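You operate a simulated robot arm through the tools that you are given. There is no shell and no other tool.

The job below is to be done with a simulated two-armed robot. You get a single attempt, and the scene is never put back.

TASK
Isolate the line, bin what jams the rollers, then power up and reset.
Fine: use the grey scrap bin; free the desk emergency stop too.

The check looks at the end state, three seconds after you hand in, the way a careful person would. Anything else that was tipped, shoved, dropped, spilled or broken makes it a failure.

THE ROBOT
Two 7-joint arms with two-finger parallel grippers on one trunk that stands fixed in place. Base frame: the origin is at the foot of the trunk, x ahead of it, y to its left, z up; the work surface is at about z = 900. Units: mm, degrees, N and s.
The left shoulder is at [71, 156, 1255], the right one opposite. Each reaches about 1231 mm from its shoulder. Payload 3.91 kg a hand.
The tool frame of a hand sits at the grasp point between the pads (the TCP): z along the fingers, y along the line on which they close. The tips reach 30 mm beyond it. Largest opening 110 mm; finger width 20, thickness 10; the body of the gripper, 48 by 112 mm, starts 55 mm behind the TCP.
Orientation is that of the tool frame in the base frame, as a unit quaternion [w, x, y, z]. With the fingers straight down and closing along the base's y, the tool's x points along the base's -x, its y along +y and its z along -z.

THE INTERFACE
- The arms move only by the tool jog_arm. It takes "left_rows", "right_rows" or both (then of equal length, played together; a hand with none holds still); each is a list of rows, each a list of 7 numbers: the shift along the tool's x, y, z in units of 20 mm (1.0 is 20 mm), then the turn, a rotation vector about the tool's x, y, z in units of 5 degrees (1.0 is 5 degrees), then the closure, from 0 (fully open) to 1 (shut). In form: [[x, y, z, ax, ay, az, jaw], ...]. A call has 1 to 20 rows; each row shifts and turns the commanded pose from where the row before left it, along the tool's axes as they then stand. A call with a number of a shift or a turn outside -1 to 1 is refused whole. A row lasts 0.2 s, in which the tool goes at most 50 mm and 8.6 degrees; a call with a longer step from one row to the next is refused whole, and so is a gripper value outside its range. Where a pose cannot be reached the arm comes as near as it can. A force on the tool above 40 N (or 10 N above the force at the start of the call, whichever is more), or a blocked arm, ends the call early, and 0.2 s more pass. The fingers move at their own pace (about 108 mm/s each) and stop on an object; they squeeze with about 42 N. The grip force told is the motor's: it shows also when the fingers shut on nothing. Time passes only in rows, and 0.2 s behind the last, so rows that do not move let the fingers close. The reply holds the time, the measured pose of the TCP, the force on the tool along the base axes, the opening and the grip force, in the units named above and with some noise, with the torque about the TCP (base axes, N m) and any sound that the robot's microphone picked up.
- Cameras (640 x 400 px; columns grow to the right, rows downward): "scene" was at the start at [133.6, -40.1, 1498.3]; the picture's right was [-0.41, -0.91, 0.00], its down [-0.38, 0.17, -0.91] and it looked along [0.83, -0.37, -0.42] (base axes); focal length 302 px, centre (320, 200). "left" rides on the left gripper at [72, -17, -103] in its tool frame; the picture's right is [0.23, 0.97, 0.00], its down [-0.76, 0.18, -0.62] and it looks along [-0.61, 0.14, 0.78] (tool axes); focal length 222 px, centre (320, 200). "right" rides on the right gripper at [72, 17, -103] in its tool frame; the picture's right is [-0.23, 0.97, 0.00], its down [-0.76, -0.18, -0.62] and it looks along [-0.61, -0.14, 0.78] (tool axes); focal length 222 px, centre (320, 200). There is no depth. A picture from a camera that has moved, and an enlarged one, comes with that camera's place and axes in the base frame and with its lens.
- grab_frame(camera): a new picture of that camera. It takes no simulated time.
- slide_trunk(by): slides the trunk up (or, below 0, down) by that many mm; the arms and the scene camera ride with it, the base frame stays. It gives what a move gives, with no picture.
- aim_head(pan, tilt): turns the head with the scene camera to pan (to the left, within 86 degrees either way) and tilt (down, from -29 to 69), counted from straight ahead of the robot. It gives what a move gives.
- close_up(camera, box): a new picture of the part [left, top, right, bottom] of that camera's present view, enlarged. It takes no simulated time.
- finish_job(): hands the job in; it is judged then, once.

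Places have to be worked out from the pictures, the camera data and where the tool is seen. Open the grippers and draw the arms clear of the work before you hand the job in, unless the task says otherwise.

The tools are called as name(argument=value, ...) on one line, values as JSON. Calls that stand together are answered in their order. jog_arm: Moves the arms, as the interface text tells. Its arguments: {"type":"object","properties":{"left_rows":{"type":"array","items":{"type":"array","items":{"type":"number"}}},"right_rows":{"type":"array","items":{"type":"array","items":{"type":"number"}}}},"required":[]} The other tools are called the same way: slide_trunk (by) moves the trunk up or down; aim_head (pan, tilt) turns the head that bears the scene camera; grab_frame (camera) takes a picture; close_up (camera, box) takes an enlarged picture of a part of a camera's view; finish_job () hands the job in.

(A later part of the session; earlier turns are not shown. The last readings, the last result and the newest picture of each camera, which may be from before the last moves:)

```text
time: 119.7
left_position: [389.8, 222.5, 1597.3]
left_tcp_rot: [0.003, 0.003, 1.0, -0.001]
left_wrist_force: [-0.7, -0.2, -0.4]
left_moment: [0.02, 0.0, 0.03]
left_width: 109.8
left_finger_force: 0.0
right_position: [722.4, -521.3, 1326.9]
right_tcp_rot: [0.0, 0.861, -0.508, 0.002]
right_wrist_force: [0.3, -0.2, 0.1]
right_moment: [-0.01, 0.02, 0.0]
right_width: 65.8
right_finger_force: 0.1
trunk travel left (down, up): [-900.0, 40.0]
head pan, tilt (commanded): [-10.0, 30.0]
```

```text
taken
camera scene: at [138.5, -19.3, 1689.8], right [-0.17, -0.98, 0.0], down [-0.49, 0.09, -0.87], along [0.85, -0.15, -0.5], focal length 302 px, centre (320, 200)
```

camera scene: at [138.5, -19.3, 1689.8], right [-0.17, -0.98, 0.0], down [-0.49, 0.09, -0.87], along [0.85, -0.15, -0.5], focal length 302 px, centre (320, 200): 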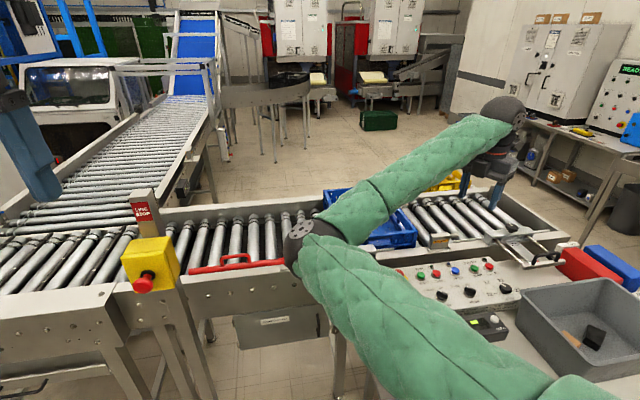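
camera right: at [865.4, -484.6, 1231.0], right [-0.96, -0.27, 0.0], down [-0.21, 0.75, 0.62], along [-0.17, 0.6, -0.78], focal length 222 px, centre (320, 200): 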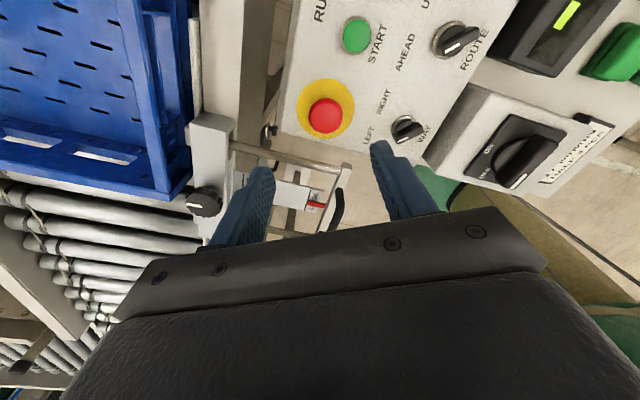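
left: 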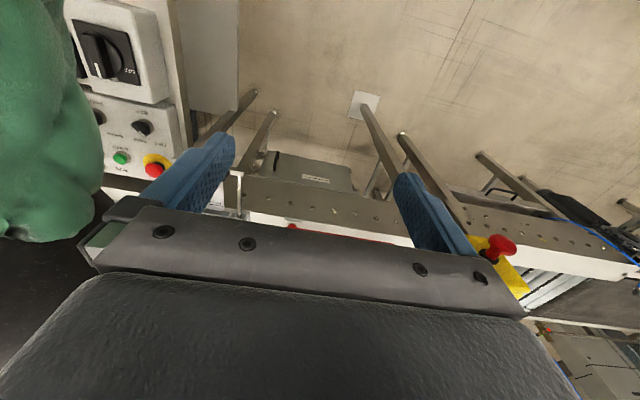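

Now I turn the hand back to zero yaw (+119° about the tool axis), with a slight rise.

jog_arm(right_rows=[[0, 0, -0.05, 0, 0, 1, 0.4], [0, 0, -0.05, 0, 0, 1, 0.4], [0, 0, -0.05, 0, 0, 1, 0.4], [0, 0, -0.05, 0, 0, 1, 0.4], [0, 0, -0.05, 0, 0, 1, 0.4], [0, 0, -0.05, 0, 0, 1, 0.4], [0, 0, -0.05, 0, 0, 1, 0.4], [0, 0, -0.05, 0, 0, 1, 0.4], [0, 0, -0.05, 0, 0, 1, 0.4], [0, 0, -0.05, 0, 0, 1, 0.4], [0, 0, -0.05, 0, 0, 1, 0.4], [0, 0, -0.05, 0, 0, 1, 0.4], [0, 0, -0.05, 0, 0, 1, 0.4], [0, 0, -0.05, 0, 0, 1, 0.4], [0, 0, -0.05, 0, 0, 1, 0.4], [0, 0, -0.05, 0, 0, 1, 0.4], [0, 0, -0.05, 0, 0, 1, 0.4], [0, 0, -0.05, 0, 0, 1, 0.4], [0, 0, -0.05, 0, 0, 1, 0.4], [0, 0, -0.05, 0, 0, 1, 0.4]])

jog_arm(right_rows=[[0, 0, 0, 0, 0, 1, 0.4], [0, 0, 0, 0, 0, 1, 0.4], [0, 0, 0, 0, 0, 1, 0.4], [0, 0, 0, 0, 0, 0.8, 0.4], [0, -0.3, 0, 0, 0, 0, 0.4], [0, -0.3, 0, 0, 0, 0, 0.4]])

jog_arm(right_rows=[[0, 0, 0, 0, -1, 0, 0.4], [0, 0, 0, 0, -1, 0, 0.4], [0, 0, 0, 0, -1, 0, 0.4], [0, 0, 0, 0, -1, 0, 0.4], [0, 0, 0, 0, -1, 0, 0.4], [0, 0, 0, 0, -1, 0, 0.4], [0, 0, 0, 0, -1, 0, 0.4], [0, 0, 0, 0, -1, 0, 0.4], [0, 0, 0, 0, -1, 0, 0.4], [0, 0, 0, 0, -1, 0, 0.4], [0, 0, 0, 0, -1, 0, 0.4], [0, 0, 0, 0, -1, 0, 0.4], [0, 0, 0, 0, -1, 0, 0.4], [0, 0, 0, 0, -1, 0, 0.4], [0, 0, 0, 0, -1, 0, 0.4], [0, 0, 0, 0, -1, 0, 0.4], [0, 0, 0, 0, -1, 0, 0.4], [0, 0, 0, 0, -1, 0, 0.4]])

grab_frame(camera="scene")

```text
time: 123.9
left_position: [390.0, 223.6, 1595.7]
left_tcp_rot: [0.003, 0.005, 1.0, -0.003]
left_wrist_force: [0.4, 1.0, 0.6]
left_moment: [0.01, 0.03, 0.02]
left_width: 110.1
left_finger_force: 0.1
right_position: [722.3, -522.3, 1348.7]
right_tcp_rot: [0.001, -0.164, 0.986, -0.002]
right_wrist_force: [0.1, -0.1, -0.4]
right_moment: [0.04, 0.02, 0.01]
right_width: 65.7
right_finger_force: 0.0
trunk travel left (down, up): [-900.0, 40.0]
head pan, tilt (commanded): [-10.0, 30.0]
```

```text
time: 125.3
left_position: [390.1, 223.3, 1597.0]
left_tcp_rot: [0.003, 0.004, 1.0, -0.002]
left_wrist_force: [-0.3, 0.7, -0.4]
left_moment: [-0.01, 0.0, -0.01]
left_width: 110.2
left_finger_force: 0.0
right_position: [720.3, -534.1, 1347.4]
right_tcp_rot: [0.001, 0.002, 1.0, -0.001]
right_wrist_force: [0.0, 0.2, -0.1]
right_moment: [0.03, 0.03, -0.01]
right_width: 66.0
right_finger_force: 0.1
trunk travel left (down, up): [-900.0, 40.0]
head pan, tilt (commanded): [-10.0, 30.0]
```

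```text
time: 129.1
left_position: [388.4, 222.9, 1597.2]
left_tcp_rot: [0.003, 0.004, 1.0, -0.002]
left_wrist_force: [0.2, -0.7, 0.3]
left_moment: [0.03, 0.01, 0.01]
left_width: 110.0
left_finger_force: 0.1
right_position: [719.2, -561.3, 1353.9]
right_tcp_rot: [0.708, 0.0, 0.706, -0.001]
right_wrist_force: [-0.2, -0.4, 0.0]
right_moment: [0.03, -0.02, 0.0]
right_width: 65.9
right_finger_force: 0.2
right hand out of reach, approached as far as the arm can: row 13, 14
trunk travel left (down, up): [-900.0, 40.0]
head pan, tilt (commanded): [-10.0, 30.0]
```

```text
taken
camera scene: at [137.3, -19.7, 1689.8], right [-0.17, -0.98, 0.0], down [-0.49, 0.09, -0.87], along [0.85, -0.15, -0.5], focal length 302 px, centre (320, 200)
```

scene: 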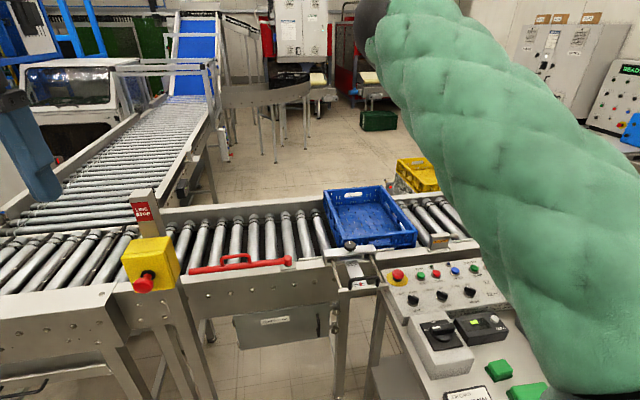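

The elbow is up again. I pitch the hand back down.

jog_arm(right_rows=[[0, 0, 0, 0, 1, 0, 0.4], [0, 0, 0, 0, 1, 0, 0.4], [0, 0, 0, 0, 1, 0, 0.4], [0, 0, 0, 0, 1, 0, 0.4], [0, 0, 0, 0, 1, 0, 0.4], [0, 0, 0, 0, 1, 0, 0.4], [0, 0, 0, 0, 1, 0, 0.4], [0, 0, 0, 0, 1, 0, 0.4], [0, 0, 0, 0, 1, 0, 0.4], [0, 0, 0, 0, 1, 0, 0.4], [0, 0, 0, 0, 1, 0, 0.4], [0, 0, 0, 0, 1, 0, 0.4], [0, 0, 0, 0, 1, 0, 0.4], [0, 0, 0, 0, 1, 0, 0.4], [0, 0, 0, 0, 1, 0, 0.4], [0, 0, 0, 0, 1, 0, 0.4], [0, 0, 0, 0, 1, 0, 0.4], [0, 0, 0, 0, 1, 0, 0.4]])

jog_arm(right_rows=[[0.5, 0.5, 0.8, 0, 0, -1, 0.4], [0.5, 0.5, 0.8, 0, 0, -1, 0.4], [0.5, 0.5, 0.8, 0, 0, -1, 0.4], [0.5, 0.5, 0.8, 0, 0, -1, 0.4], [0.5, 0.5, 0.8, 0, 0, -1, 0.4]])

grab_frame(camera="scene")

```text
time: 132.9
left_position: [389.2, 225.3, 1595.9]
left_tcp_rot: [0.002, 0.004, 1.0, -0.002]
left_wrist_force: [0.6, -0.3, 0.7]
left_moment: [-0.02, 0.02, 0.01]
left_width: 110.2
left_finger_force: 0.1
right_position: [721.0, -560.6, 1355.4]
right_tcp_rot: [0.0, 0.002, 1.0, -0.002]
right_wrist_force: [0.5, 0.5, 1.1]
right_moment: [-0.02, 0.0, 0.02]
right_width: 66.2
right_finger_force: 0.0
trunk travel left (down, up): [-900.0, 40.0]
head pan, tilt (commanded): [-10.0, 30.0]
```

```text
time: 134.1
left_position: [388.6, 223.5, 1596.3]
left_tcp_rot: [0.003, 0.004, 1.0, -0.002]
left_wrist_force: [0.2, 0.6, 0.9]
left_moment: [0.03, 0.0, 0.01]
left_width: 109.9
left_finger_force: 0.1
right_position: [663.6, -520.9, 1274.7]
right_tcp_rot: [0.0, -0.215, 0.977, -0.002]
right_wrist_force: [0.7, -0.4, -0.4]
right_moment: [0.0, -0.03, -0.02]
right_width: 65.9
right_finger_force: 0.1
trunk travel left (down, up): [-900.0, 40.0]
head pan, tilt (commanded): [-10.0, 30.0]
```

```text
taken
camera scene: at [137.9, -19.1, 1689.8], right [-0.17, -0.98, 0.0], down [-0.49, 0.09, -0.87], along [0.85, -0.15, -0.5], focal length 302 px, centre (320, 200)
```

scene: 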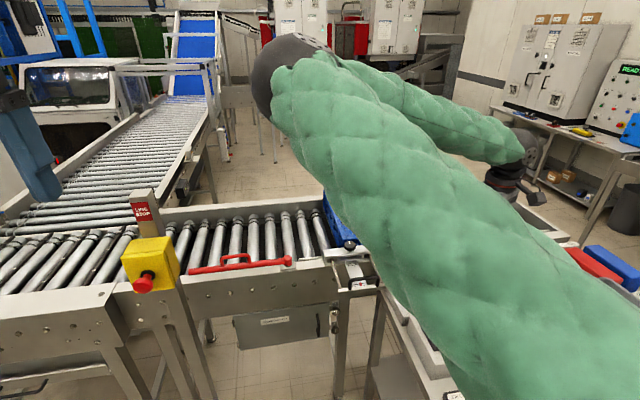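

Elbow up and clear. I yaw to about 88.7° (fingers across the handle, now along y), lower to about 1145 and centre over the isolator.

jog_arm(right_rows=[[0, 0, 0.5, 0, 0, -0.985, 0.4], [0, 0, 0.5, 0, 0, -0.985, 0.4], [0, 0, 0.5, 0, 0, -0.985, 0.4], [0, 0, 0.5, 0, 0, -0.985, 0.4], [0, 0, 0.5, 0, 0, -0.985, 0.4], [0, 0, 0.5, 0, 0, -0.985, 0.4], [0, 0, 0.5, 0, 0, -0.985, 0.4], [0, 0, 0.5, 0, 0, -0.985, 0.4], [0, 0, 0.5, 0, 0, -0.985, 0.4], [0, 0, 0.5, 0, 0, -0.985, 0.4], [0, 0, 0.5, 0, 0, -0.985, 0.4], [0, 0, 0.5, 0, 0, -0.985, 0.4], [0, 0, 0.5, 0, 0, -0.985, 0.4]])

jog_arm(right_rows=[[-0.94, 0.71, 0, 0, 0, 0, 0.4], [-0.94, 0.71, 0, 0, 0, 0, 0.4], [-0.94, 0.71, 0, 0, 0, 0, 0.4], [-0.94, 0.71, 0, 0, 0, 0, 0.4], [-0.94, 0.71, 0, 0, 0, 0, 0.4]])

grab_frame(camera="right")

```text
time: 136.9
left_position: [390.8, 224.0, 1595.5]
left_tcp_rot: [0.003, 0.004, 1.0, -0.002]
left_wrist_force: [-0.2, 0.5, -0.2]
left_moment: [0.0, -0.01, 0.01]
left_width: 110.1
left_finger_force: 0.0
right_position: [663.8, -521.3, 1143.2]
right_tcp_rot: [-0.001, -0.701, 0.713, -0.002]
right_wrist_force: [0.5, 0.0, -0.1]
right_moment: [0.01, -0.03, -0.01]
right_width: 66.0
right_finger_force: 0.0
trunk travel left (down, up): [-900.0, 40.0]
head pan, tilt (commanded): [-10.0, 30.0]
```

```text
time: 138.1
left_position: [388.0, 224.8, 1595.8]
left_tcp_rot: [0.003, 0.004, 1.0, -0.003]
left_wrist_force: [0.1, -0.7, 1.0]
left_moment: [0.0, -0.04, 0.02]
left_width: 110.0
left_finger_force: 0.0
right_position: [594.1, -424.0, 1142.5]
right_tcp_rot: [-0.001, -0.699, 0.715, -0.002]
right_wrist_force: [0.2, 1.2, -0.5]
right_moment: [-0.02, -0.02, 0.02]
right_width: 66.2
right_finger_force: 0.1
trunk travel left (down, up): [-900.0, 40.0]
head pan, tilt (commanded): [-10.0, 30.0]
```

```text
taken
camera right: at [574.7, -496.2, 1247.7], right [-0.97, 0.25, 0.0], down [0.19, 0.76, 0.62], along [0.16, 0.6, -0.78], focal length 222 px, centre (320, 200)
```

right: 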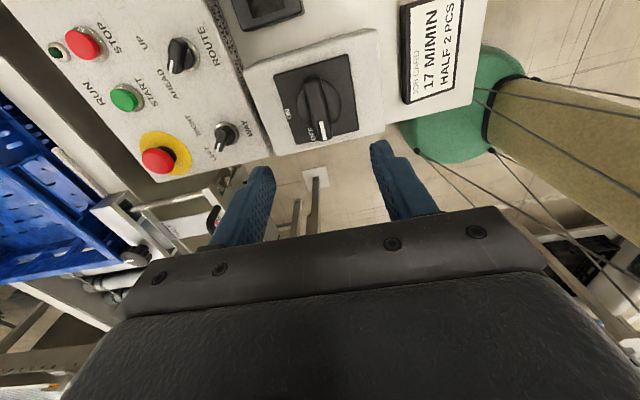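

Centred within 2 mm. I descend to grip height 1021.5 in steps and close on the handle.

jog_arm(right_rows=[[0.07, -0.05, 0.9, 0, 0, 0, 0.4], [0, 0, 0.9, 0, 0, 0, 0.45], [0, 0, 0.9, 0, 0, 0, 0.45], [0, 0, 0.9, 0, 0, 0, 0.45], [0, 0, 0.9, 0, 0, 0, 0.45], [0, 0, 0.9, 0, 0, 0, 0.45], [0, 0, 0.6, 0, 0, 0, 0.45], [0, 0, 0, 0, 0, 0, 0.45]])

close_up(camera="right", box=[200, 60, 440, 260])

```text
time: 139.9
left_position: [389.3, 225.0, 1596.5]
left_tcp_rot: [0.003, 0.004, 1.0, -0.001]
left_wrist_force: [-0.1, 0.1, -0.1]
left_moment: [-0.01, -0.01, 0.02]
left_width: 110.0
left_finger_force: 0.2
right_position: [593.7, -428.5, 1024.3]
right_tcp_rot: [-0.002, -0.699, 0.715, -0.001]
right_wrist_force: [0.1, 0.0, -0.4]
right_moment: [0.0, 0.02, 0.0]
right_width: 60.3
right_finger_force: 0.1
trunk travel left (down, up): [-900.0, 40.0]
head pan, tilt (commanded): [-10.0, 30.0]
```

```text
2.00 times, centred on (320, 160) of right
camera zoom: at [575.5, -499.5, 1128.7], right [-0.97, 0.25, 0.0], down [0.19, 0.76, 0.62], along [0.16, 0.6, -0.78], focal length 444 px, centre (320, 280)
```

zoom: 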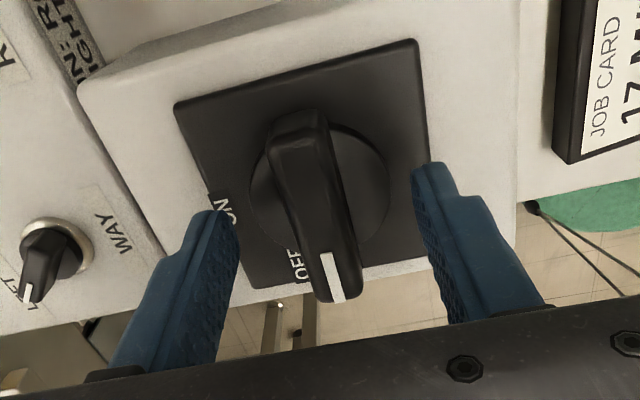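

I nudge 3 mm toward +y to sit on the knob axis, then close on the handle.

jog_arm(right_rows=[[-0.13, -0.06, 0.1, 0, 0, 0, 0.45], [0, 0, 0, 0, 0, 0, 0.6], [0, 0, 0, 0, 0, 0, 0.7], [0, 0, 0, 0, 0, 0, 0.8], [0, 0, 0, 0, 0, 0, 1], [0, 0, 0, 0, 0, 0, 1], [0, 0, 0, 0, 0, 0, 1]])

```text
time: 141.5
left_position: [389.7, 224.2, 1596.1]
left_tcp_rot: [0.003, 0.004, 1.0, -0.002]
left_wrist_force: [-0.6, 0.6, 0.9]
left_moment: [0.02, 0.02, -0.01]
left_width: 110.0
left_finger_force: 0.0
right_position: [595.4, -424.6, 1022.4]
right_tcp_rot: [0.0, -0.7, 0.714, -0.002]
right_wrist_force: [-4.4, 1.8, -2.5]
right_moment: [0.09, 0.22, 0.03]
right_width: 18.7
right_finger_force: 44.8
trunk travel left (down, up): [-900.0, 40.0]
head pan, tilt (commanded): [-10.0, 30.0]
```

Gripped at the axis with small side forces. I turn clockwise back toward ON, six rows at a time.

jog_arm(right_rows=[[0, 0, 0, 0, 0, 1, 1], [0, 0, 0, 0, 0, 1, 1], [0, 0, 0, 0, 0, 1, 1], [0, 0, 0, 0, 0, 1, 1], [0, 0, 0, 0, 0, 1, 1], [0, 0, 0, 0, 0, 1, 1]])

```text
time: 142.9
left_position: [388.3, 222.8, 1596.4]
left_tcp_rot: [0.002, 0.004, 1.0, -0.001]
left_wrist_force: [0.1, 0.0, -1.3]
left_moment: [0.01, 0.0, 0.01]
left_width: 110.0
left_finger_force: 0.1
right_position: [595.1, -425.1, 1021.5]
right_tcp_rot: [0.0, -0.49, 0.872, -0.001]
right_wrist_force: [-17.1, 0.1, -4.3]
right_moment: [-1.09, 1.23, 0.05]
right_width: 18.9
right_finger_force: 44.8
trunk travel left (down, up): [-900.0, 40.0]
head pan, tilt (commanded): [-10.0, 30.0]
```

There's a 17 N side force toward -x; I shift about 1.5 mm that way while turning on.

jog_arm(right_rows=[[0.04, 0.064, 0, 0, 0, 1, 1], [0, 0, 0, 0, 0, 1, 1], [0, 0, 0, 0, 0, 1, 1], [0, 0, 0, 0, 0, 1, 1], [0, 0, 0, 0, 0, 1, 1]])

```text
time: 144.1
left_position: [388.4, 223.3, 1597.4]
left_tcp_rot: [0.003, 0.005, 1.0, -0.002]
left_wrist_force: [-0.3, -0.1, 0.3]
left_moment: [0.0, -0.04, 0.0]
left_width: 109.7
left_finger_force: 0.1
right_position: [595.1, -425.5, 1022.9]
right_tcp_rot: [0.0, -0.29, 0.957, -0.002]
right_wrist_force: [-11.6, -10.5, 0.6]
right_moment: [-0.77, 1.34, -0.02]
right_width: 18.9
right_finger_force: 44.9
trunk travel left (down, up): [-900.0, 40.0]
head pan, tilt (commanded): [-10.0, 30.0]
```

Yaw 33.7°, forces moderate. I continue toward the ON position.

jog_arm(right_rows=[[0.07, -0.014, 0, 0, 0, 1, 1], [0, 0, 0, 0, 0, 1, 1], [0, 0, 0, 0, 0, 1, 1], [0, 0, 0, 0, 0, 1, 1]])

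```text
time: 145.1
left_position: [389.5, 224.1, 1595.6]
left_tcp_rot: [0.004, 0.003, 1.0, -0.001]
left_wrist_force: [0.9, 0.8, -0.1]
left_moment: [-0.02, 0.02, -0.04]
left_width: 110.0
left_finger_force: 0.1
right_position: [594.8, -424.2, 1022.0]
right_tcp_rot: [0.001, -0.119, 0.993, -0.001]
right_wrist_force: [-3.3, -5.9, 1.4]
right_moment: [-0.04, 0.5, -0.14]
right_width: 18.8
right_finger_force: 45.1
trunk travel left (down, up): [-900.0, 40.0]
head pan, tilt (commanded): [-10.0, 30.0]
```

Yaw 13.7°, forces low. I finish the last ~16°.

jog_arm(right_rows=[[0, 0, 0, 0, 0, 1, 1], [0, 0, 0, 0, 0, 1, 1], [0, 0, 0, 0, 0, 0.8, 1], [0, 0, 0, 0, 0, 0.4, 1], [0, 0, 0, 0, 0, 0, 1]])

close_up(camera="right", box=[200, 60, 440, 260])

```text
time: 146.3
left_position: [389.0, 226.1, 1597.0]
left_tcp_rot: [0.004, 0.004, 1.0, -0.003]
left_wrist_force: [-0.2, 0.1, 0.1]
left_moment: [0.02, 0.01, -0.01]
left_width: 110.2
left_finger_force: 0.1
right_position: [593.7, -425.1, 1022.4]
right_tcp_rot: [0.001, 0.019, 1.0, -0.002]
right_wrist_force: [4.3, 1.5, 12.9]
right_moment: [0.38, 0.77, 0.12]
right_width: 19.2
right_finger_force: 44.8
trunk travel left (down, up): [-900.0, 40.0]
head pan, tilt (commanded): [-10.0, 30.0]
```

```text
2.00 times, centred on (320, 160) of right
camera zoom: at [522.6, -404.6, 1125.8], right [0.26, 0.96, 0.0], down [0.75, -0.2, 0.63], along [0.6, -0.17, -0.78], focal length 444 px, centre (320, 280)
```

zoom: 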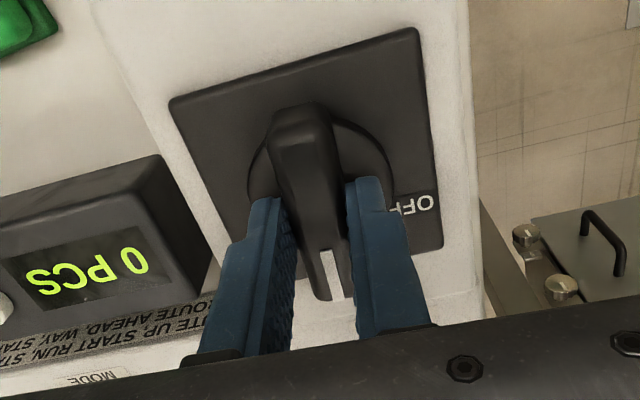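

The display is lit "0 PCS" again, so power is on and the handle points to ON. I release and rise.

jog_arm(right_rows=[[0, 0, 0, 0, 0, 0, 0.7], [0, 0, 0, 0, 0, 0, 0.5], [0, 0, 0, 0, 0, 0, 0.45], [0, 0, -1, 0, 0, 0, 0.45], [0, 0, -1, 0, 0, 0, 0.45], [0, 0, -1, 0, 0, 0, 0.45], [0, 0, -1, 0, 0, 0, 0.45], [0, 0, -1, 0, 0, 0, 0.45], [0, 0, -1, 0, 0, 0, 0.45]])

grab_frame(camera="right")

close_up(camera="right", box=[140, 20, 440, 260])

```text
time: 148.3
left_position: [389.8, 225.0, 1596.8]
left_tcp_rot: [0.004, 0.004, 1.0, -0.002]
left_wrist_force: [0.8, -0.1, -0.1]
left_moment: [-0.03, 0.01, 0.0]
left_width: 109.7
left_finger_force: 0.1
right_position: [592.8, -425.3, 1143.2]
right_tcp_rot: [0.001, 0.019, 1.0, -0.001]
right_wrist_force: [-0.3, -0.4, -0.5]
right_moment: [0.01, 0.0, 0.0]
right_width: 60.7
right_finger_force: 0.0
trunk travel left (down, up): [-900.0, 40.0]
head pan, tilt (commanded): [-10.0, 30.0]
```

```text
taken
camera right: at [521.0, -405.4, 1246.1], right [0.26, 0.96, 0.0], down [0.75, -0.2, 0.62], along [0.6, -0.17, -0.78], focal length 222 px, centre (320, 200)
```

right: 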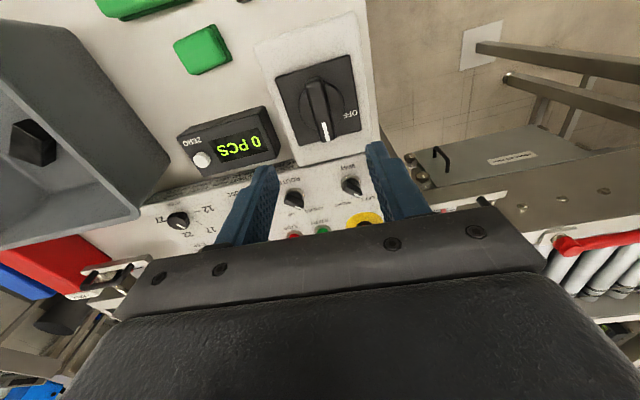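

```text
1.67 times, centred on (290, 140) of right
camera zoom: at [521.0, -405.4, 1246.1], right [0.26, 0.96, 0.0], down [0.75, -0.2, 0.62], along [0.6, -0.17, -0.78], focal length 370 px, centre (370, 300)
```

zoom: 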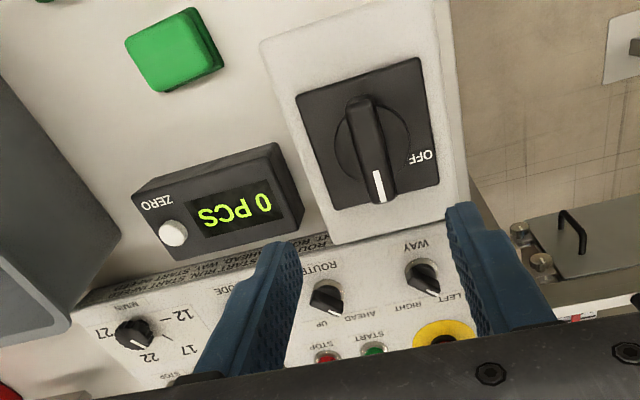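

Isolator confirmed ON. I move forward to look closely at the desk e-stop.

jog_arm(right_rows=[[-0.93, 0.08, 0.1, 0, 0, 0, 0.3], [-0.93, 0.08, 0.1, 0, 0, 0, 0.3], [-0.93, 0.08, 0.1, 0, 0, 0, 0.3], [-0.93, 0.08, 0.1, 0, 0, 0, 0.3], [-0.93, 0.08, 0.1, 0, 0, 0, 0.3], [-0.93, 0.08, 0.1, 0, 0, 0, 0.3], [-0.93, 0.08, 0.1, 0, 0, 0, 0.3], [-0.93, 0.08, 0.1, 0, 0, 0, 0.3], [-0.93, 0.08, 0.1, 0, 0, 0, 0.3]])

grab_frame(camera="right")

close_up(camera="right", box=[260, 110, 380, 210])

grab_frame(camera="scene")

```text
time: 150.3
left_position: [390.2, 224.8, 1596.0]
left_tcp_rot: [0.003, 0.004, 1.0, -0.001]
left_wrist_force: [0.9, 0.2, -0.6]
left_moment: [0.0, 0.0, -0.01]
left_width: 110.0
left_finger_force: 0.1
right_position: [762.2, -417.4, 1124.0]
right_tcp_rot: [0.001, 0.019, 1.0, -0.002]
right_wrist_force: [-0.2, -0.5, 0.5]
right_moment: [0.01, 0.02, 0.03]
right_width: 77.1
right_finger_force: 0.2
trunk travel left (down, up): [-900.0, 40.0]
head pan, tilt (commanded): [-10.0, 30.0]
```

```text
taken
camera right: at [690.7, -397.3, 1227.3], right [0.26, 0.96, 0.0], down [0.75, -0.21, 0.62], along [0.6, -0.17, -0.78], focal length 222 px, centre (320, 200)
```

right: 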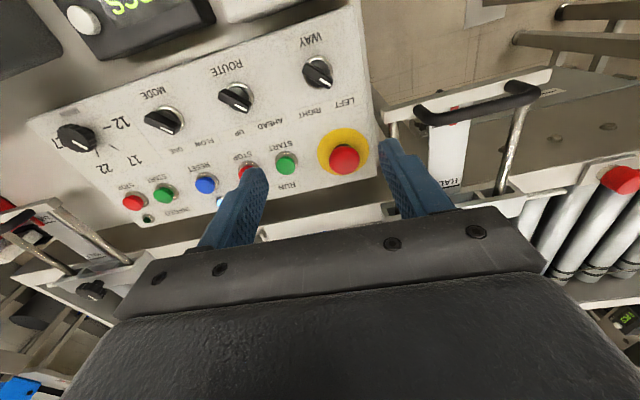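

```text
4.00 times, centred on (320, 160) of right
camera zoom: at [690.7, -397.3, 1227.3], right [0.26, 0.96, 0.0], down [0.75, -0.21, 0.62], along [0.6, -0.17, -0.78], focal length 888 px, centre (320, 360)
```

zoom: 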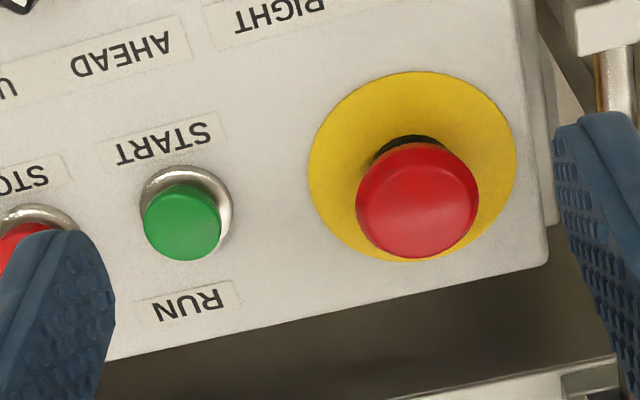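

```text
taken
camera scene: at [139.0, -17.9, 1689.7], right [-0.17, -0.98, 0.0], down [-0.49, 0.09, -0.87], along [0.85, -0.15, -0.5], focal length 302 px, centre (320, 200)
```

scene: 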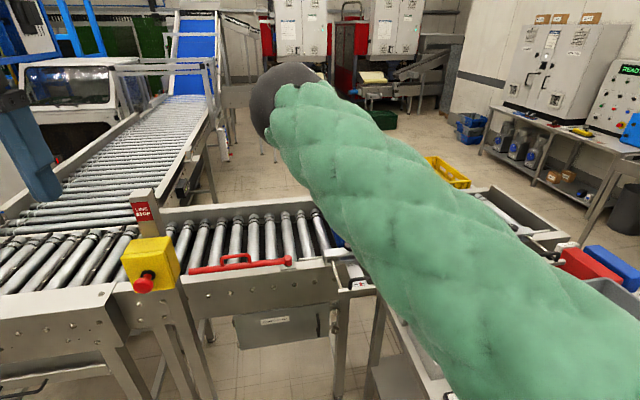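

No arrows on the head; it's a 40 mm mushroom at about (836, -405), top ≈ 966, on a nearly level panel (z ≈ 940). I position above it with yaw 60° so that I can twist clockwise (the usual release).

jog_arm(right_rows=[[-0.92, 0.185, 0.4, 0, 0, 0, 0.45], [-0.92, 0.185, 0.4, 0, 0, 0, 0.45], [-0.92, 0.185, 0.4, 0, 0, 0, 0.45], [-0.92, 0.185, 0.4, 0, 0, 0, 0.45], [0, 0, 0, 0, 0, -1, 0.45], [0, 0, 0, 0, 0, -1, 0.45], [0, 0, 0, 0, 0, -1, 0.45], [0, 0, 0, 0, 0, -1, 0.45], [0, 0, 0, 0, 0, -1, 0.45], [0, 0, 0, 0, 0, -1, 0.45], [0, 0, 0, 0, 0, -1, 0.45], [0, 0, 0, 0, 0, -1, 0.45], [0, 0, 0, 0, 0, -1, 0.45], [0, 0, 0, 0, 0, -1, 0.45], [0, 0, 0, 0, 0, -1, 0.45], [0, 0, 0, 0, 0, -1, 0.45], [0, 0, 0, 0, 0, -0.4, 0.45]])

grab_frame(camera="right")

close_up(camera="right", box=[240, 70, 400, 200])

```text
time: 153.9
left_position: [390.3, 224.4, 1596.9]
left_tcp_rot: [0.004, 0.003, 1.0, -0.002]
left_wrist_force: [0.1, -0.6, -0.3]
left_moment: [0.0, -0.02, -0.02]
left_width: 110.3
left_finger_force: 0.0
right_position: [835.1, -404.9, 1091.8]
right_tcp_rot: [0.0, -0.5, 0.866, -0.001]
right_wrist_force: [-0.5, -0.4, 0.1]
right_moment: [0.0, 0.01, 0.02]
right_width: 60.7
right_finger_force: 0.0
trunk travel left (down, up): [-900.0, 40.0]
head pan, tilt (commanded): [-10.0, 30.0]
```

```text
taken
camera right: at [784.9, -458.8, 1196.1], right [-0.73, 0.69, 0.0], down [0.54, 0.57, 0.62], along [0.43, 0.45, -0.78], focal length 222 px, centre (320, 200)
```

right: 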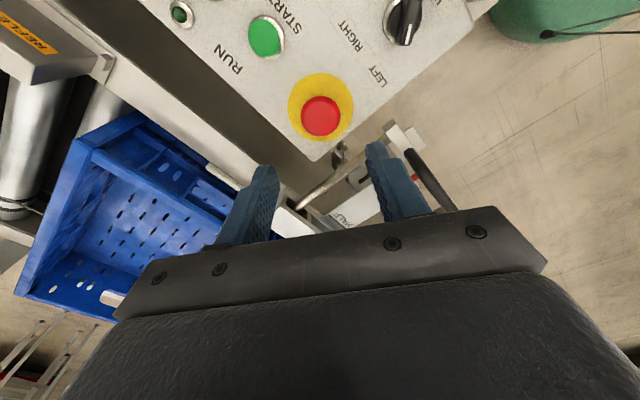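

```text
3.08 times, centred on (320, 135) of right
camera zoom: at [784.9, -458.8, 1196.1], right [-0.73, 0.69, 0.0], down [0.54, 0.57, 0.62], along [0.43, 0.45, -0.78], focal length 684 px, centre (320, 400)
```

zoom: 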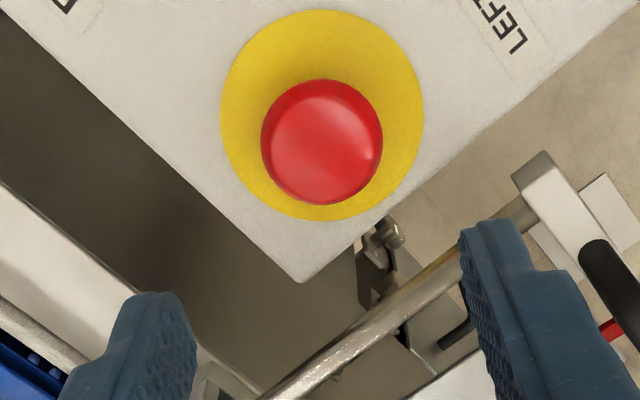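

Head centre (835.6, -404), top 965, disc 937. I descend with the fingers open 60 mm to TCP z ≈ 978.

jog_arm(right_rows=[[0, 0, 0.95, 0, 0, 0, 0.45], [0, 0, 0.95, 0, 0, 0, 0.45], [0, 0, 0.95, 0, 0, 0, 0.45], [0, 0, 0.95, 0, 0, 0, 0.45], [0, 0, 0.95, 0, 0, 0, 0.45], [0, 0, 0.5, 0, 0, 0, 0.45], [0, 0, 0.4, 0, 0, 0, 0.45]])

close_up(camera="right", box=[200, 60, 440, 260])

```text
time: 155.5
left_position: [389.5, 224.5, 1595.9]
left_tcp_rot: [0.004, 0.005, 1.0, -0.002]
left_wrist_force: [-0.3, -0.4, 0.9]
left_moment: [-0.02, 0.01, 0.04]
left_width: 110.2
left_finger_force: 0.1
right_position: [836.8, -406.7, 977.8]
right_tcp_rot: [0.0, -0.499, 0.867, -0.001]
right_wrist_force: [-0.1, -0.1, -0.9]
right_moment: [0.02, -0.04, 0.02]
right_width: 60.6
right_finger_force: 0.0
trunk travel left (down, up): [-900.0, 40.0]
head pan, tilt (commanded): [-10.0, 30.0]
```

```text
2.00 times, centred on (320, 160) of right
camera zoom: at [785.6, -460.3, 1081.9], right [-0.73, 0.69, 0.0], down [0.54, 0.57, 0.62], along [0.43, 0.45, -0.78], focal length 444 px, centre (320, 280)
```

zoom: 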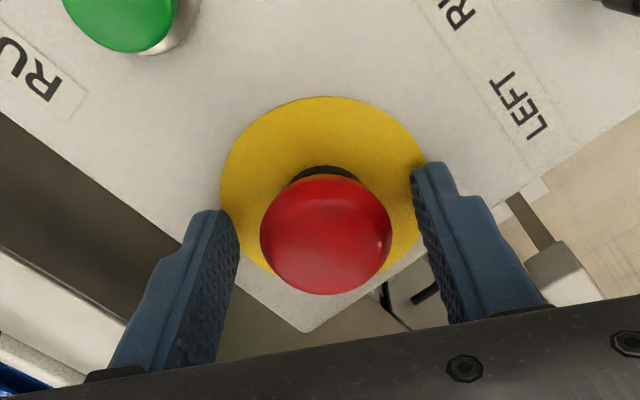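

The fingers straddle the head with no contact. I close on it.

jog_arm(right_rows=[[0, 0, 0, 0, 0, 0, 0.5], [0, 0, 0, 0, 0, 0, 0.6], [0, 0, 0, 0, 0, 0, 0.7], [0, 0, 0, 0, 0, 0, 0.8], [0, 0, 0, 0, 0, 0, 0.9]])

close_up(camera="right", box=[200, 60, 440, 260])

```text
time: 156.7
left_position: [387.8, 225.6, 1595.7]
left_tcp_rot: [0.004, 0.005, 1.0, -0.003]
left_wrist_force: [0.3, -0.2, 1.1]
left_moment: [0.02, 0.0, 0.0]
left_width: 110.0
left_finger_force: 0.1
right_position: [835.6, -405.5, 978.0]
right_tcp_rot: [0.0, -0.499, 0.867, -0.001]
right_wrist_force: [-13.8, 7.2, -3.4]
right_moment: [0.18, 0.33, -0.17]
right_width: 39.4
right_finger_force: 44.8
trunk travel left (down, up): [-900.0, 40.0]
head pan, tilt (commanded): [-10.0, 30.0]
```

```text
2.00 times, centred on (320, 160) of right
camera zoom: at [784.3, -459.5, 1082.4], right [-0.73, 0.69, 0.0], down [0.54, 0.57, 0.62], along [0.43, 0.45, -0.78], focal length 444 px, centre (320, 280)
```

zoom: 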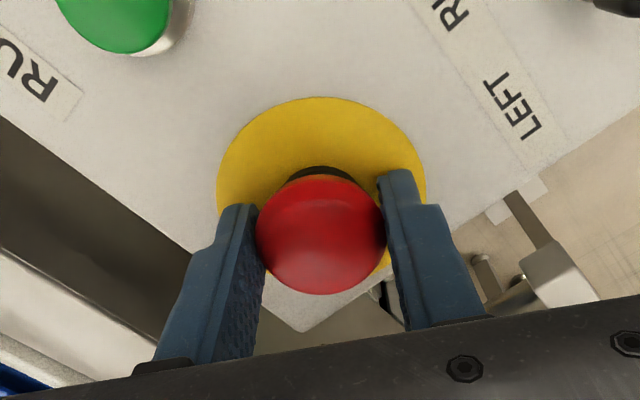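

Gripped at 39.4 mm. I relax the small offset and twist clockwise 30°.

jog_arm(right_rows=[[0, 0.075, 0, 0, 0, 0, 1], [0, 0, 0, 0, 0, 1, 1], [0, 0, 0, 0, 0, 1, 1], [0, 0, 0, 0, 0, 1, 1], [0, 0, 0, 0, 0, 1, 1], [0, 0, 0, 0, 0, 1, 1], [0, 0, 0, 0, 0, 1, 1]])

close_up(camera="right", box=[200, 60, 440, 260])

```text
time: 158.3
left_position: [390.2, 224.5, 1595.5]
left_tcp_rot: [0.003, 0.004, 1.0, -0.002]
left_wrist_force: [0.5, 0.5, 0.0]
left_moment: [0.0, -0.04, -0.02]
left_width: 110.1
left_finger_force: 0.1
right_position: [835.1, -406.1, 979.7]
right_tcp_rot: [0.0, -0.256, 0.967, -0.002]
right_wrist_force: [1.6, -0.5, -0.5]
right_moment: [-0.04, -0.05, 0.79]
right_width: 39.4
right_finger_force: 45.1
trunk travel left (down, up): [-900.0, 40.0]
head pan, tilt (commanded): [-10.0, 30.0]
```

```text
2.00 times, centred on (320, 160) of right
camera zoom: at [764.0, -425.9, 1083.1], right [-0.29, 0.96, 0.0], down [0.75, 0.23, 0.62], along [0.6, 0.18, -0.78], focal length 444 px, centre (320, 280)
```

zoom: 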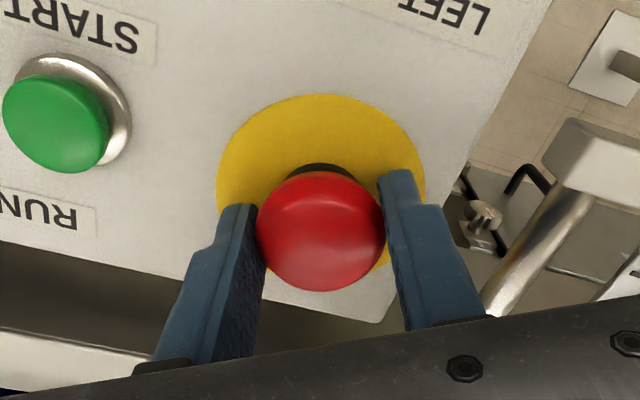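

There's a 0.8 Nm reaction torque, as from a release spring. I twist another 25–30° clockwise.

jog_arm(right_rows=[[0, 0, 0, 0, 0, 1, 1], [0, 0, 0, 0, 0, 1, 1], [0, 0, 0, 0, 0, 1, 1], [0, 0, 0, 0, 0, 1, 1], [0, 0, 0, 0, 0, 1, 1], [0, 0, 0, 0, 0, 1, 1]])

close_up(camera="right", box=[200, 60, 440, 260])

```text
time: 159.7
left_position: [389.5, 223.8, 1596.0]
left_tcp_rot: [0.004, 0.004, 1.0, -0.001]
left_wrist_force: [0.0, 0.2, -0.3]
left_moment: [0.0, 0.03, 0.0]
left_width: 110.2
left_finger_force: 0.0
right_position: [834.3, -406.1, 980.2]
right_tcp_rot: [0.001, 0.003, 1.0, -0.002]
right_wrist_force: [2.7, -4.5, 2.9]
right_moment: [-0.14, 0.07, 0.53]
right_width: 39.8
right_finger_force: 45.3
trunk travel left (down, up): [-900.0, 40.0]
head pan, tilt (commanded): [-10.0, 30.0]
```

```text
2.00 times, centred on (320, 160) of right
camera zoom: at [762.2, -387.1, 1082.8], right [0.23, 0.97, 0.0], down [0.76, -0.18, 0.62], along [0.61, -0.15, -0.78], focal length 444 px, centre (320, 280)
```

zoom: 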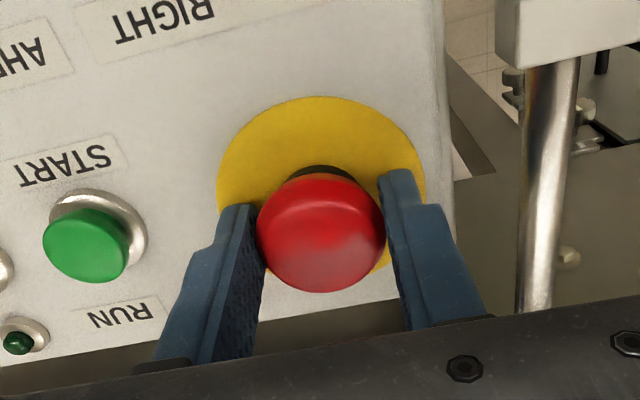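

I let go and look at whether the head has popped up.

jog_arm(right_rows=[[0, 0, 0, 0, 0, 0, 0.6], [0, 0, 0, 0, 0, 0, 0.4], [0, 0, 0, 0, 0, 0, 0.35], [0, 0, -1, 0, 0, 0, 0.35], [0, 0, -1, 0, 0, 0, 0.35], [0, 0, -1, 0, 0, 0, 0.35], [0, 0, -1, 0, 0, 0, 0.35], [0, 0, -1, 0, 0, 0, 0.35]])

grab_frame(camera="right")

close_up(camera="right", box=[240, 60, 400, 190])

```text
time: 161.5
left_position: [389.0, 225.0, 1596.2]
left_tcp_rot: [0.003, 0.004, 1.0, -0.002]
left_wrist_force: [-0.2, -0.4, 0.0]
left_moment: [-0.03, 0.0, 0.0]
left_width: 110.0
left_finger_force: 0.1
right_position: [834.4, -402.2, 1079.1]
right_tcp_rot: [0.001, 0.002, 1.0, -0.001]
right_wrist_force: [-0.2, 0.4, -0.4]
right_moment: [0.03, -0.03, -0.01]
right_width: 71.6
right_finger_force: 0.1
trunk travel left (down, up): [-900.0, 40.0]
head pan, tilt (commanded): [-10.0, 30.0]
```

```text
taken
camera right: at [761.8, -385.4, 1182.6], right [0.23, 0.97, 0.0], down [0.76, -0.18, 0.62], along [0.61, -0.15, -0.78], focal length 222 px, centre (320, 200)
```

right: 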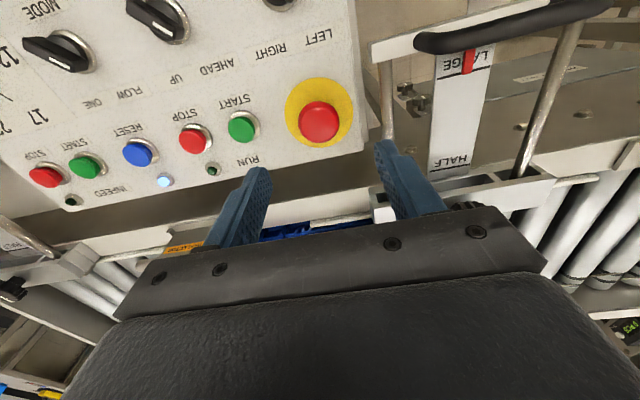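

```text
3.08 times, centred on (320, 125) of right
camera zoom: at [761.8, -385.4, 1182.6], right [0.23, 0.97, 0.0], down [0.76, -0.18, 0.62], along [0.61, -0.15, -0.78], focal length 684 px, centre (320, 431)
```

zoom: 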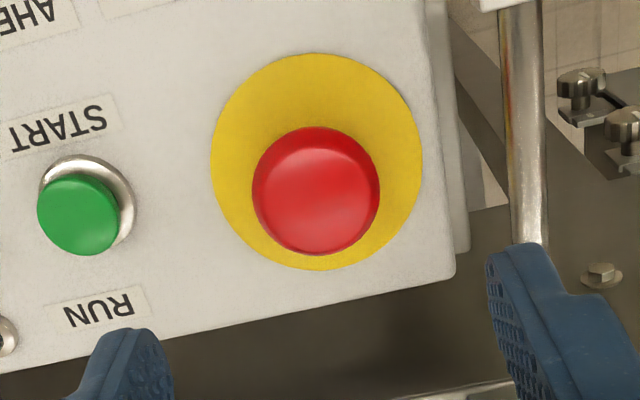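

The height looks much the same (~966), so I return to the exact earlier viewing pose for a direct before/after comparison.

jog_arm(right_rows=[[0.9, -0.19, -0.56, 0, 0, 0.11, 0.3], [0.9, -0.19, -0.56, 0, 0, 0.11, 0.3], [0.9, -0.19, -0.56, 0, 0, 0.11, 0.3], [0.9, -0.19, -0.56, 0, 0, 0.11, 0.3]])

close_up(camera="right", box=[260, 110, 380, 210])

grab_frame(camera="right")

```text
time: 162.5
left_position: [388.7, 225.4, 1596.0]
left_tcp_rot: [0.003, 0.004, 1.0, -0.002]
left_wrist_force: [-0.7, 0.7, 0.2]
left_moment: [0.0, -0.01, 0.02]
left_width: 110.3
left_finger_force: 0.0
right_position: [761.5, -419.3, 1121.4]
right_tcp_rot: [0.001, 0.021, 1.0, -0.003]
right_wrist_force: [-0.7, -0.1, 0.5]
right_moment: [-0.02, 0.0, -0.02]
right_width: 76.8
right_finger_force: 0.0
trunk travel left (down, up): [-900.0, 40.0]
head pan, tilt (commanded): [-10.0, 30.0]
```

```text
4.00 times, centred on (320, 160) of right
camera zoom: at [689.5, -399.1, 1226.1], right [0.27, 0.96, 0.0], down [0.75, -0.21, 0.63], along [0.6, -0.17, -0.78], focal length 888 px, centre (320, 360)
```

zoom: 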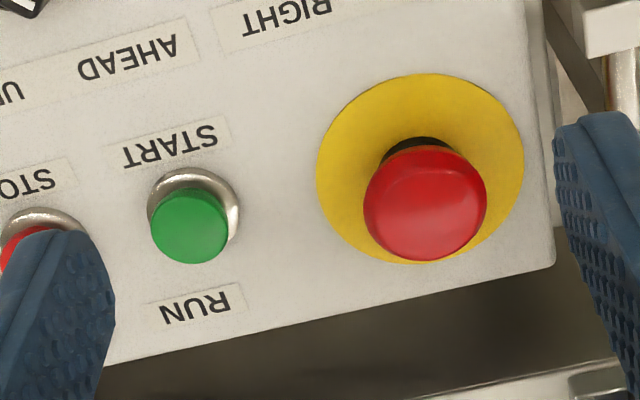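

```text
taken
camera right: at [689.5, -399.1, 1226.1], right [0.27, 0.96, 0.0], down [0.75, -0.21, 0.63], along [0.6, -0.17, -0.78], focal length 222 px, centre (320, 200)
```

right: 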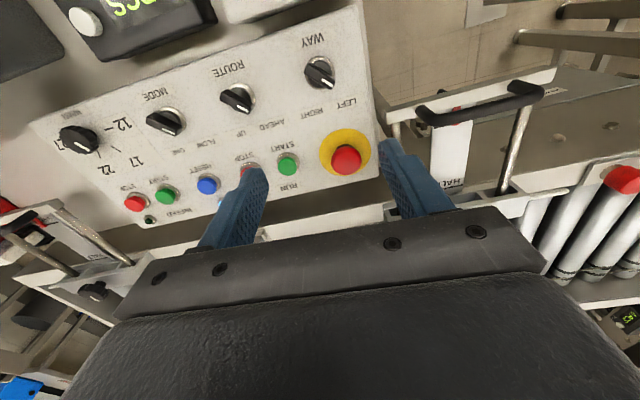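

Head and disc look identical to before, so the twist didn't release it (probably slipped or it wants a pull). I go back with yaw 90°, grip again and try a straight pull.

jog_arm(right_rows=[[-0.92, 0.23, 0.37, 0, 0, 0, 0.45], [-0.92, 0.23, 0.37, 0, 0, 0, 0.45], [-0.92, 0.23, 0.37, 0, 0, 0, 0.45], [-0.92, 0.23, 0.37, 0, 0, 0, 0.45]])

jog_arm(right_rows=[[0, 0, 0, 0, 0, -1, 0.45], [0, 0, 0, 0, 0, -1, 0.45], [0, 0, 0, 0, 0, -1, 0.45], [0, 0, 0, 0, 0, -1, 0.45], [0, 0, 0, 0, 0, -1, 0.45], [0, 0, 0, 0, 0, -1, 0.45], [0, 0, 0, 0, 0, -1, 0.45], [0, 0, 0, 0, 0, -1, 0.45], [0, 0, 0, 0, 0, -1, 0.45], [0, 0, 0, 0, 0, -1, 0.45], [0, 0, 0, 0, 0, -1, 0.45], [0, 0, 0, 0, 0, -1, 0.45], [0, 0, 0, 0, 0, -1, 0.45], [0, 0, 0, 0, 0, -1, 0.45], [0, 0, 0, 0, 0, -1, 0.45], [0, 0, 0, 0, 0, -1, 0.45], [0, 0, 0, 0, 0, -1, 0.45], [0, 0, 0, 0, 0, -1, 0.45]])

close_up(camera="right", box=[220, 40, 420, 200])

```text
time: 163.5
left_position: [391.2, 225.9, 1595.7]
left_tcp_rot: [0.002, 0.004, 1.0, -0.001]
left_wrist_force: [0.2, 0.1, -1.0]
left_moment: [0.01, 0.03, -0.01]
left_width: 110.0
left_finger_force: 0.1
right_position: [837.8, -402.9, 1093.9]
right_tcp_rot: [0.0, 0.021, 1.0, -0.002]
right_wrist_force: [0.5, 0.5, -1.0]
right_moment: [-0.03, 0.02, 0.01]
right_width: 60.4
right_finger_force: 0.1
trunk travel left (down, up): [-900.0, 40.0]
head pan, tilt (commanded): [-10.0, 30.0]
```

```text
time: 167.3
left_position: [388.4, 224.1, 1595.9]
left_tcp_rot: [0.003, 0.004, 1.0, -0.002]
left_wrist_force: [-0.9, 0.0, 0.4]
left_moment: [0.0, -0.02, -0.03]
left_width: 109.9
left_finger_force: 0.0
right_position: [836.8, -402.9, 1093.9]
right_tcp_rot: [-0.001, -0.693, 0.721, -0.002]
right_wrist_force: [-0.8, -0.1, -0.8]
right_moment: [0.04, -0.01, -0.01]
right_width: 60.6
right_finger_force: 0.0
trunk travel left (down, up): [-900.0, 40.0]
head pan, tilt (commanded): [-10.0, 30.0]
```

```text
2.50 times, centred on (320, 120) of right
camera zoom: at [816.9, -474.2, 1198.2], right [-0.96, 0.27, 0.0], down [0.21, 0.76, 0.62], along [0.17, 0.6, -0.78], focal length 555 px, centre (320, 400)
```

zoom: 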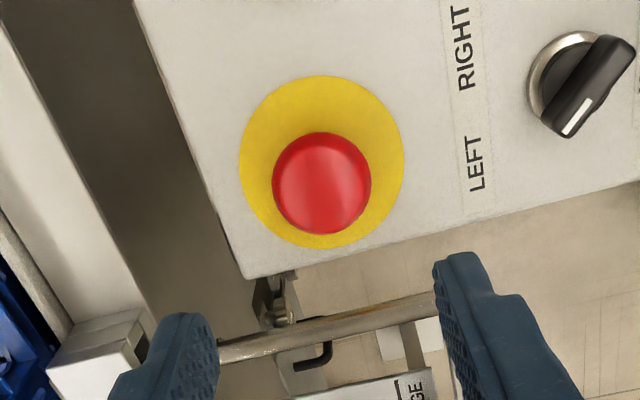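

I descend onto the head again and grip it.

jog_arm(right_rows=[[0.05, 0.06, 0.95, 0, 0, 0, 0.45], [0, 0, 0.95, 0, 0, 0, 0.45], [0, 0, 0.95, 0, 0, 0, 0.45], [0, 0, 0.95, 0, 0, 0, 0.45], [0, 0, 0.95, 0, 0, 0, 0.45], [0, 0, 0.5, 0, 0, 0, 0.45], [0, 0, 0.5, 0, 0, 0, 0.45], [0, 0, 0, 0, 0, 0, 0.45]])

jog_arm(right_rows=[[0, 0, 0, 0, 0, 0, 0.6], [0, 0, 0, 0, 0, 0, 0.7], [0, 0, 0, 0, 0, 0, 0.8], [0, 0, 0, 0, 0, 0, 1], [0, 0, 0, 0, 0, 0, 1]])

close_up(camera="right", box=[200, 60, 440, 260])

```text
time: 169.1
left_position: [389.6, 224.3, 1596.7]
left_tcp_rot: [0.004, 0.005, 1.0, -0.002]
left_wrist_force: [0.3, 0.3, -0.9]
left_moment: [0.04, -0.01, -0.05]
left_width: 109.8
left_finger_force: 0.1
right_position: [836.2, -404.5, 979.3]
right_tcp_rot: [0.0, -0.693, 0.721, -0.002]
right_wrist_force: [0.2, 0.2, 0.0]
right_moment: [0.02, -0.03, 0.02]
right_width: 60.6
right_finger_force: 0.0
trunk travel left (down, up): [-900.0, 40.0]
head pan, tilt (commanded): [-10.0, 30.0]
```

```text
time: 170.3
left_position: [389.0, 225.0, 1596.4]
left_tcp_rot: [0.003, 0.004, 1.0, -0.002]
left_wrist_force: [-0.3, 0.2, -0.7]
left_moment: [0.0, -0.03, 0.02]
left_width: 109.8
left_finger_force: 0.0
right_position: [836.3, -404.1, 979.6]
right_tcp_rot: [-0.001, -0.692, 0.721, -0.002]
right_wrist_force: [-6.7, 0.8, -1.5]
right_moment: [0.03, 0.15, -0.12]
right_width: 39.9
right_finger_force: 44.8
trunk travel left (down, up): [-900.0, 40.0]
head pan, tilt (commanded): [-10.0, 30.0]
```

```text
2.00 times, centred on (320, 160) of right
camera zoom: at [815.9, -475.3, 1084.0], right [-0.96, 0.27, 0.0], down [0.21, 0.76, 0.62], along [0.17, 0.6, -0.78], focal length 444 px, centre (320, 280)
```

zoom: 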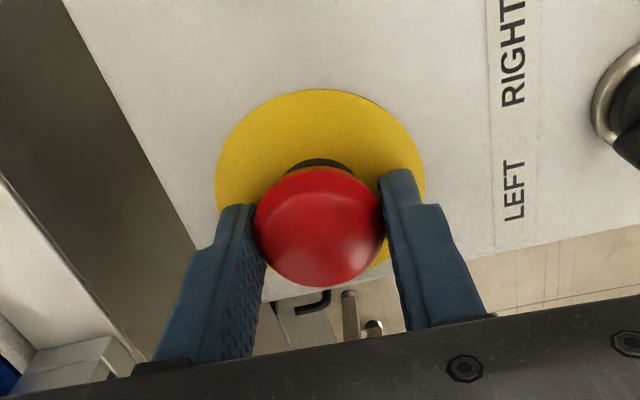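

Gripped at 39.9 mm. I pull up gently 3 mm and read the force.

jog_arm(right_rows=[[0, 0, -0.075, 0, 0, 0, 1], [0, 0, -0.075, 0, 0, 0, 1], [0, 0, 0, 0, 0, 0, 1]])

```text
time: 171.1
left_position: [389.6, 224.2, 1596.5]
left_tcp_rot: [0.002, 0.005, 1.0, -0.002]
left_wrist_force: [0.2, -0.1, 0.3]
left_moment: [-0.02, 0.0, 0.0]
left_width: 110.0
left_finger_force: 0.1
right_position: [835.6, -404.3, 982.6]
right_tcp_rot: [-0.001, -0.692, 0.722, -0.001]
right_wrist_force: [-2.4, -1.1, -9.6]
right_moment: [0.24, 0.26, -0.03]
right_width: 39.3
right_finger_force: 44.8
trunk travel left (down, up): [-900.0, 40.0]
head pan, tilt (commanded): [-10.0, 30.0]
```

The hand rose 3 mm at only about 10 N. I pull another 4 mm.

jog_arm(right_rows=[[0, 0, -0.1, 0, 0, 0, 1], [0, 0, -0.1, 0, 0, 0, 1], [0, 0, 0, 0, 0, 0, 1]])

close_up(camera="right", box=[200, 60, 440, 260])

```text
time: 171.9
left_position: [389.0, 224.7, 1596.7]
left_tcp_rot: [0.003, 0.004, 1.0, -0.002]
left_wrist_force: [0.0, -0.3, -0.1]
left_moment: [0.0, 0.01, 0.0]
left_width: 110.1
left_finger_force: 0.0
right_position: [835.8, -403.9, 987.0]
right_tcp_rot: [0.0, -0.692, 0.722, -0.002]
right_wrist_force: [1.6, -0.2, 3.8]
right_moment: [0.21, -0.22, -0.03]
right_width: 39.6
right_finger_force: 44.4
trunk travel left (down, up): [-900.0, 40.0]
head pan, tilt (commanded): [-10.0, 30.0]
```

```text
2.00 times, centred on (320, 160) of right
camera zoom: at [815.7, -475.2, 1091.7], right [-0.96, 0.27, 0.0], down [0.21, 0.76, 0.62], along [0.17, 0.6, -0.78], focal length 444 px, centre (320, 280)
```

zoom: 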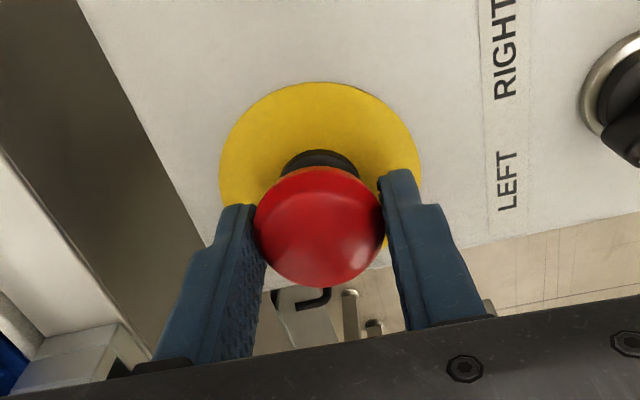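

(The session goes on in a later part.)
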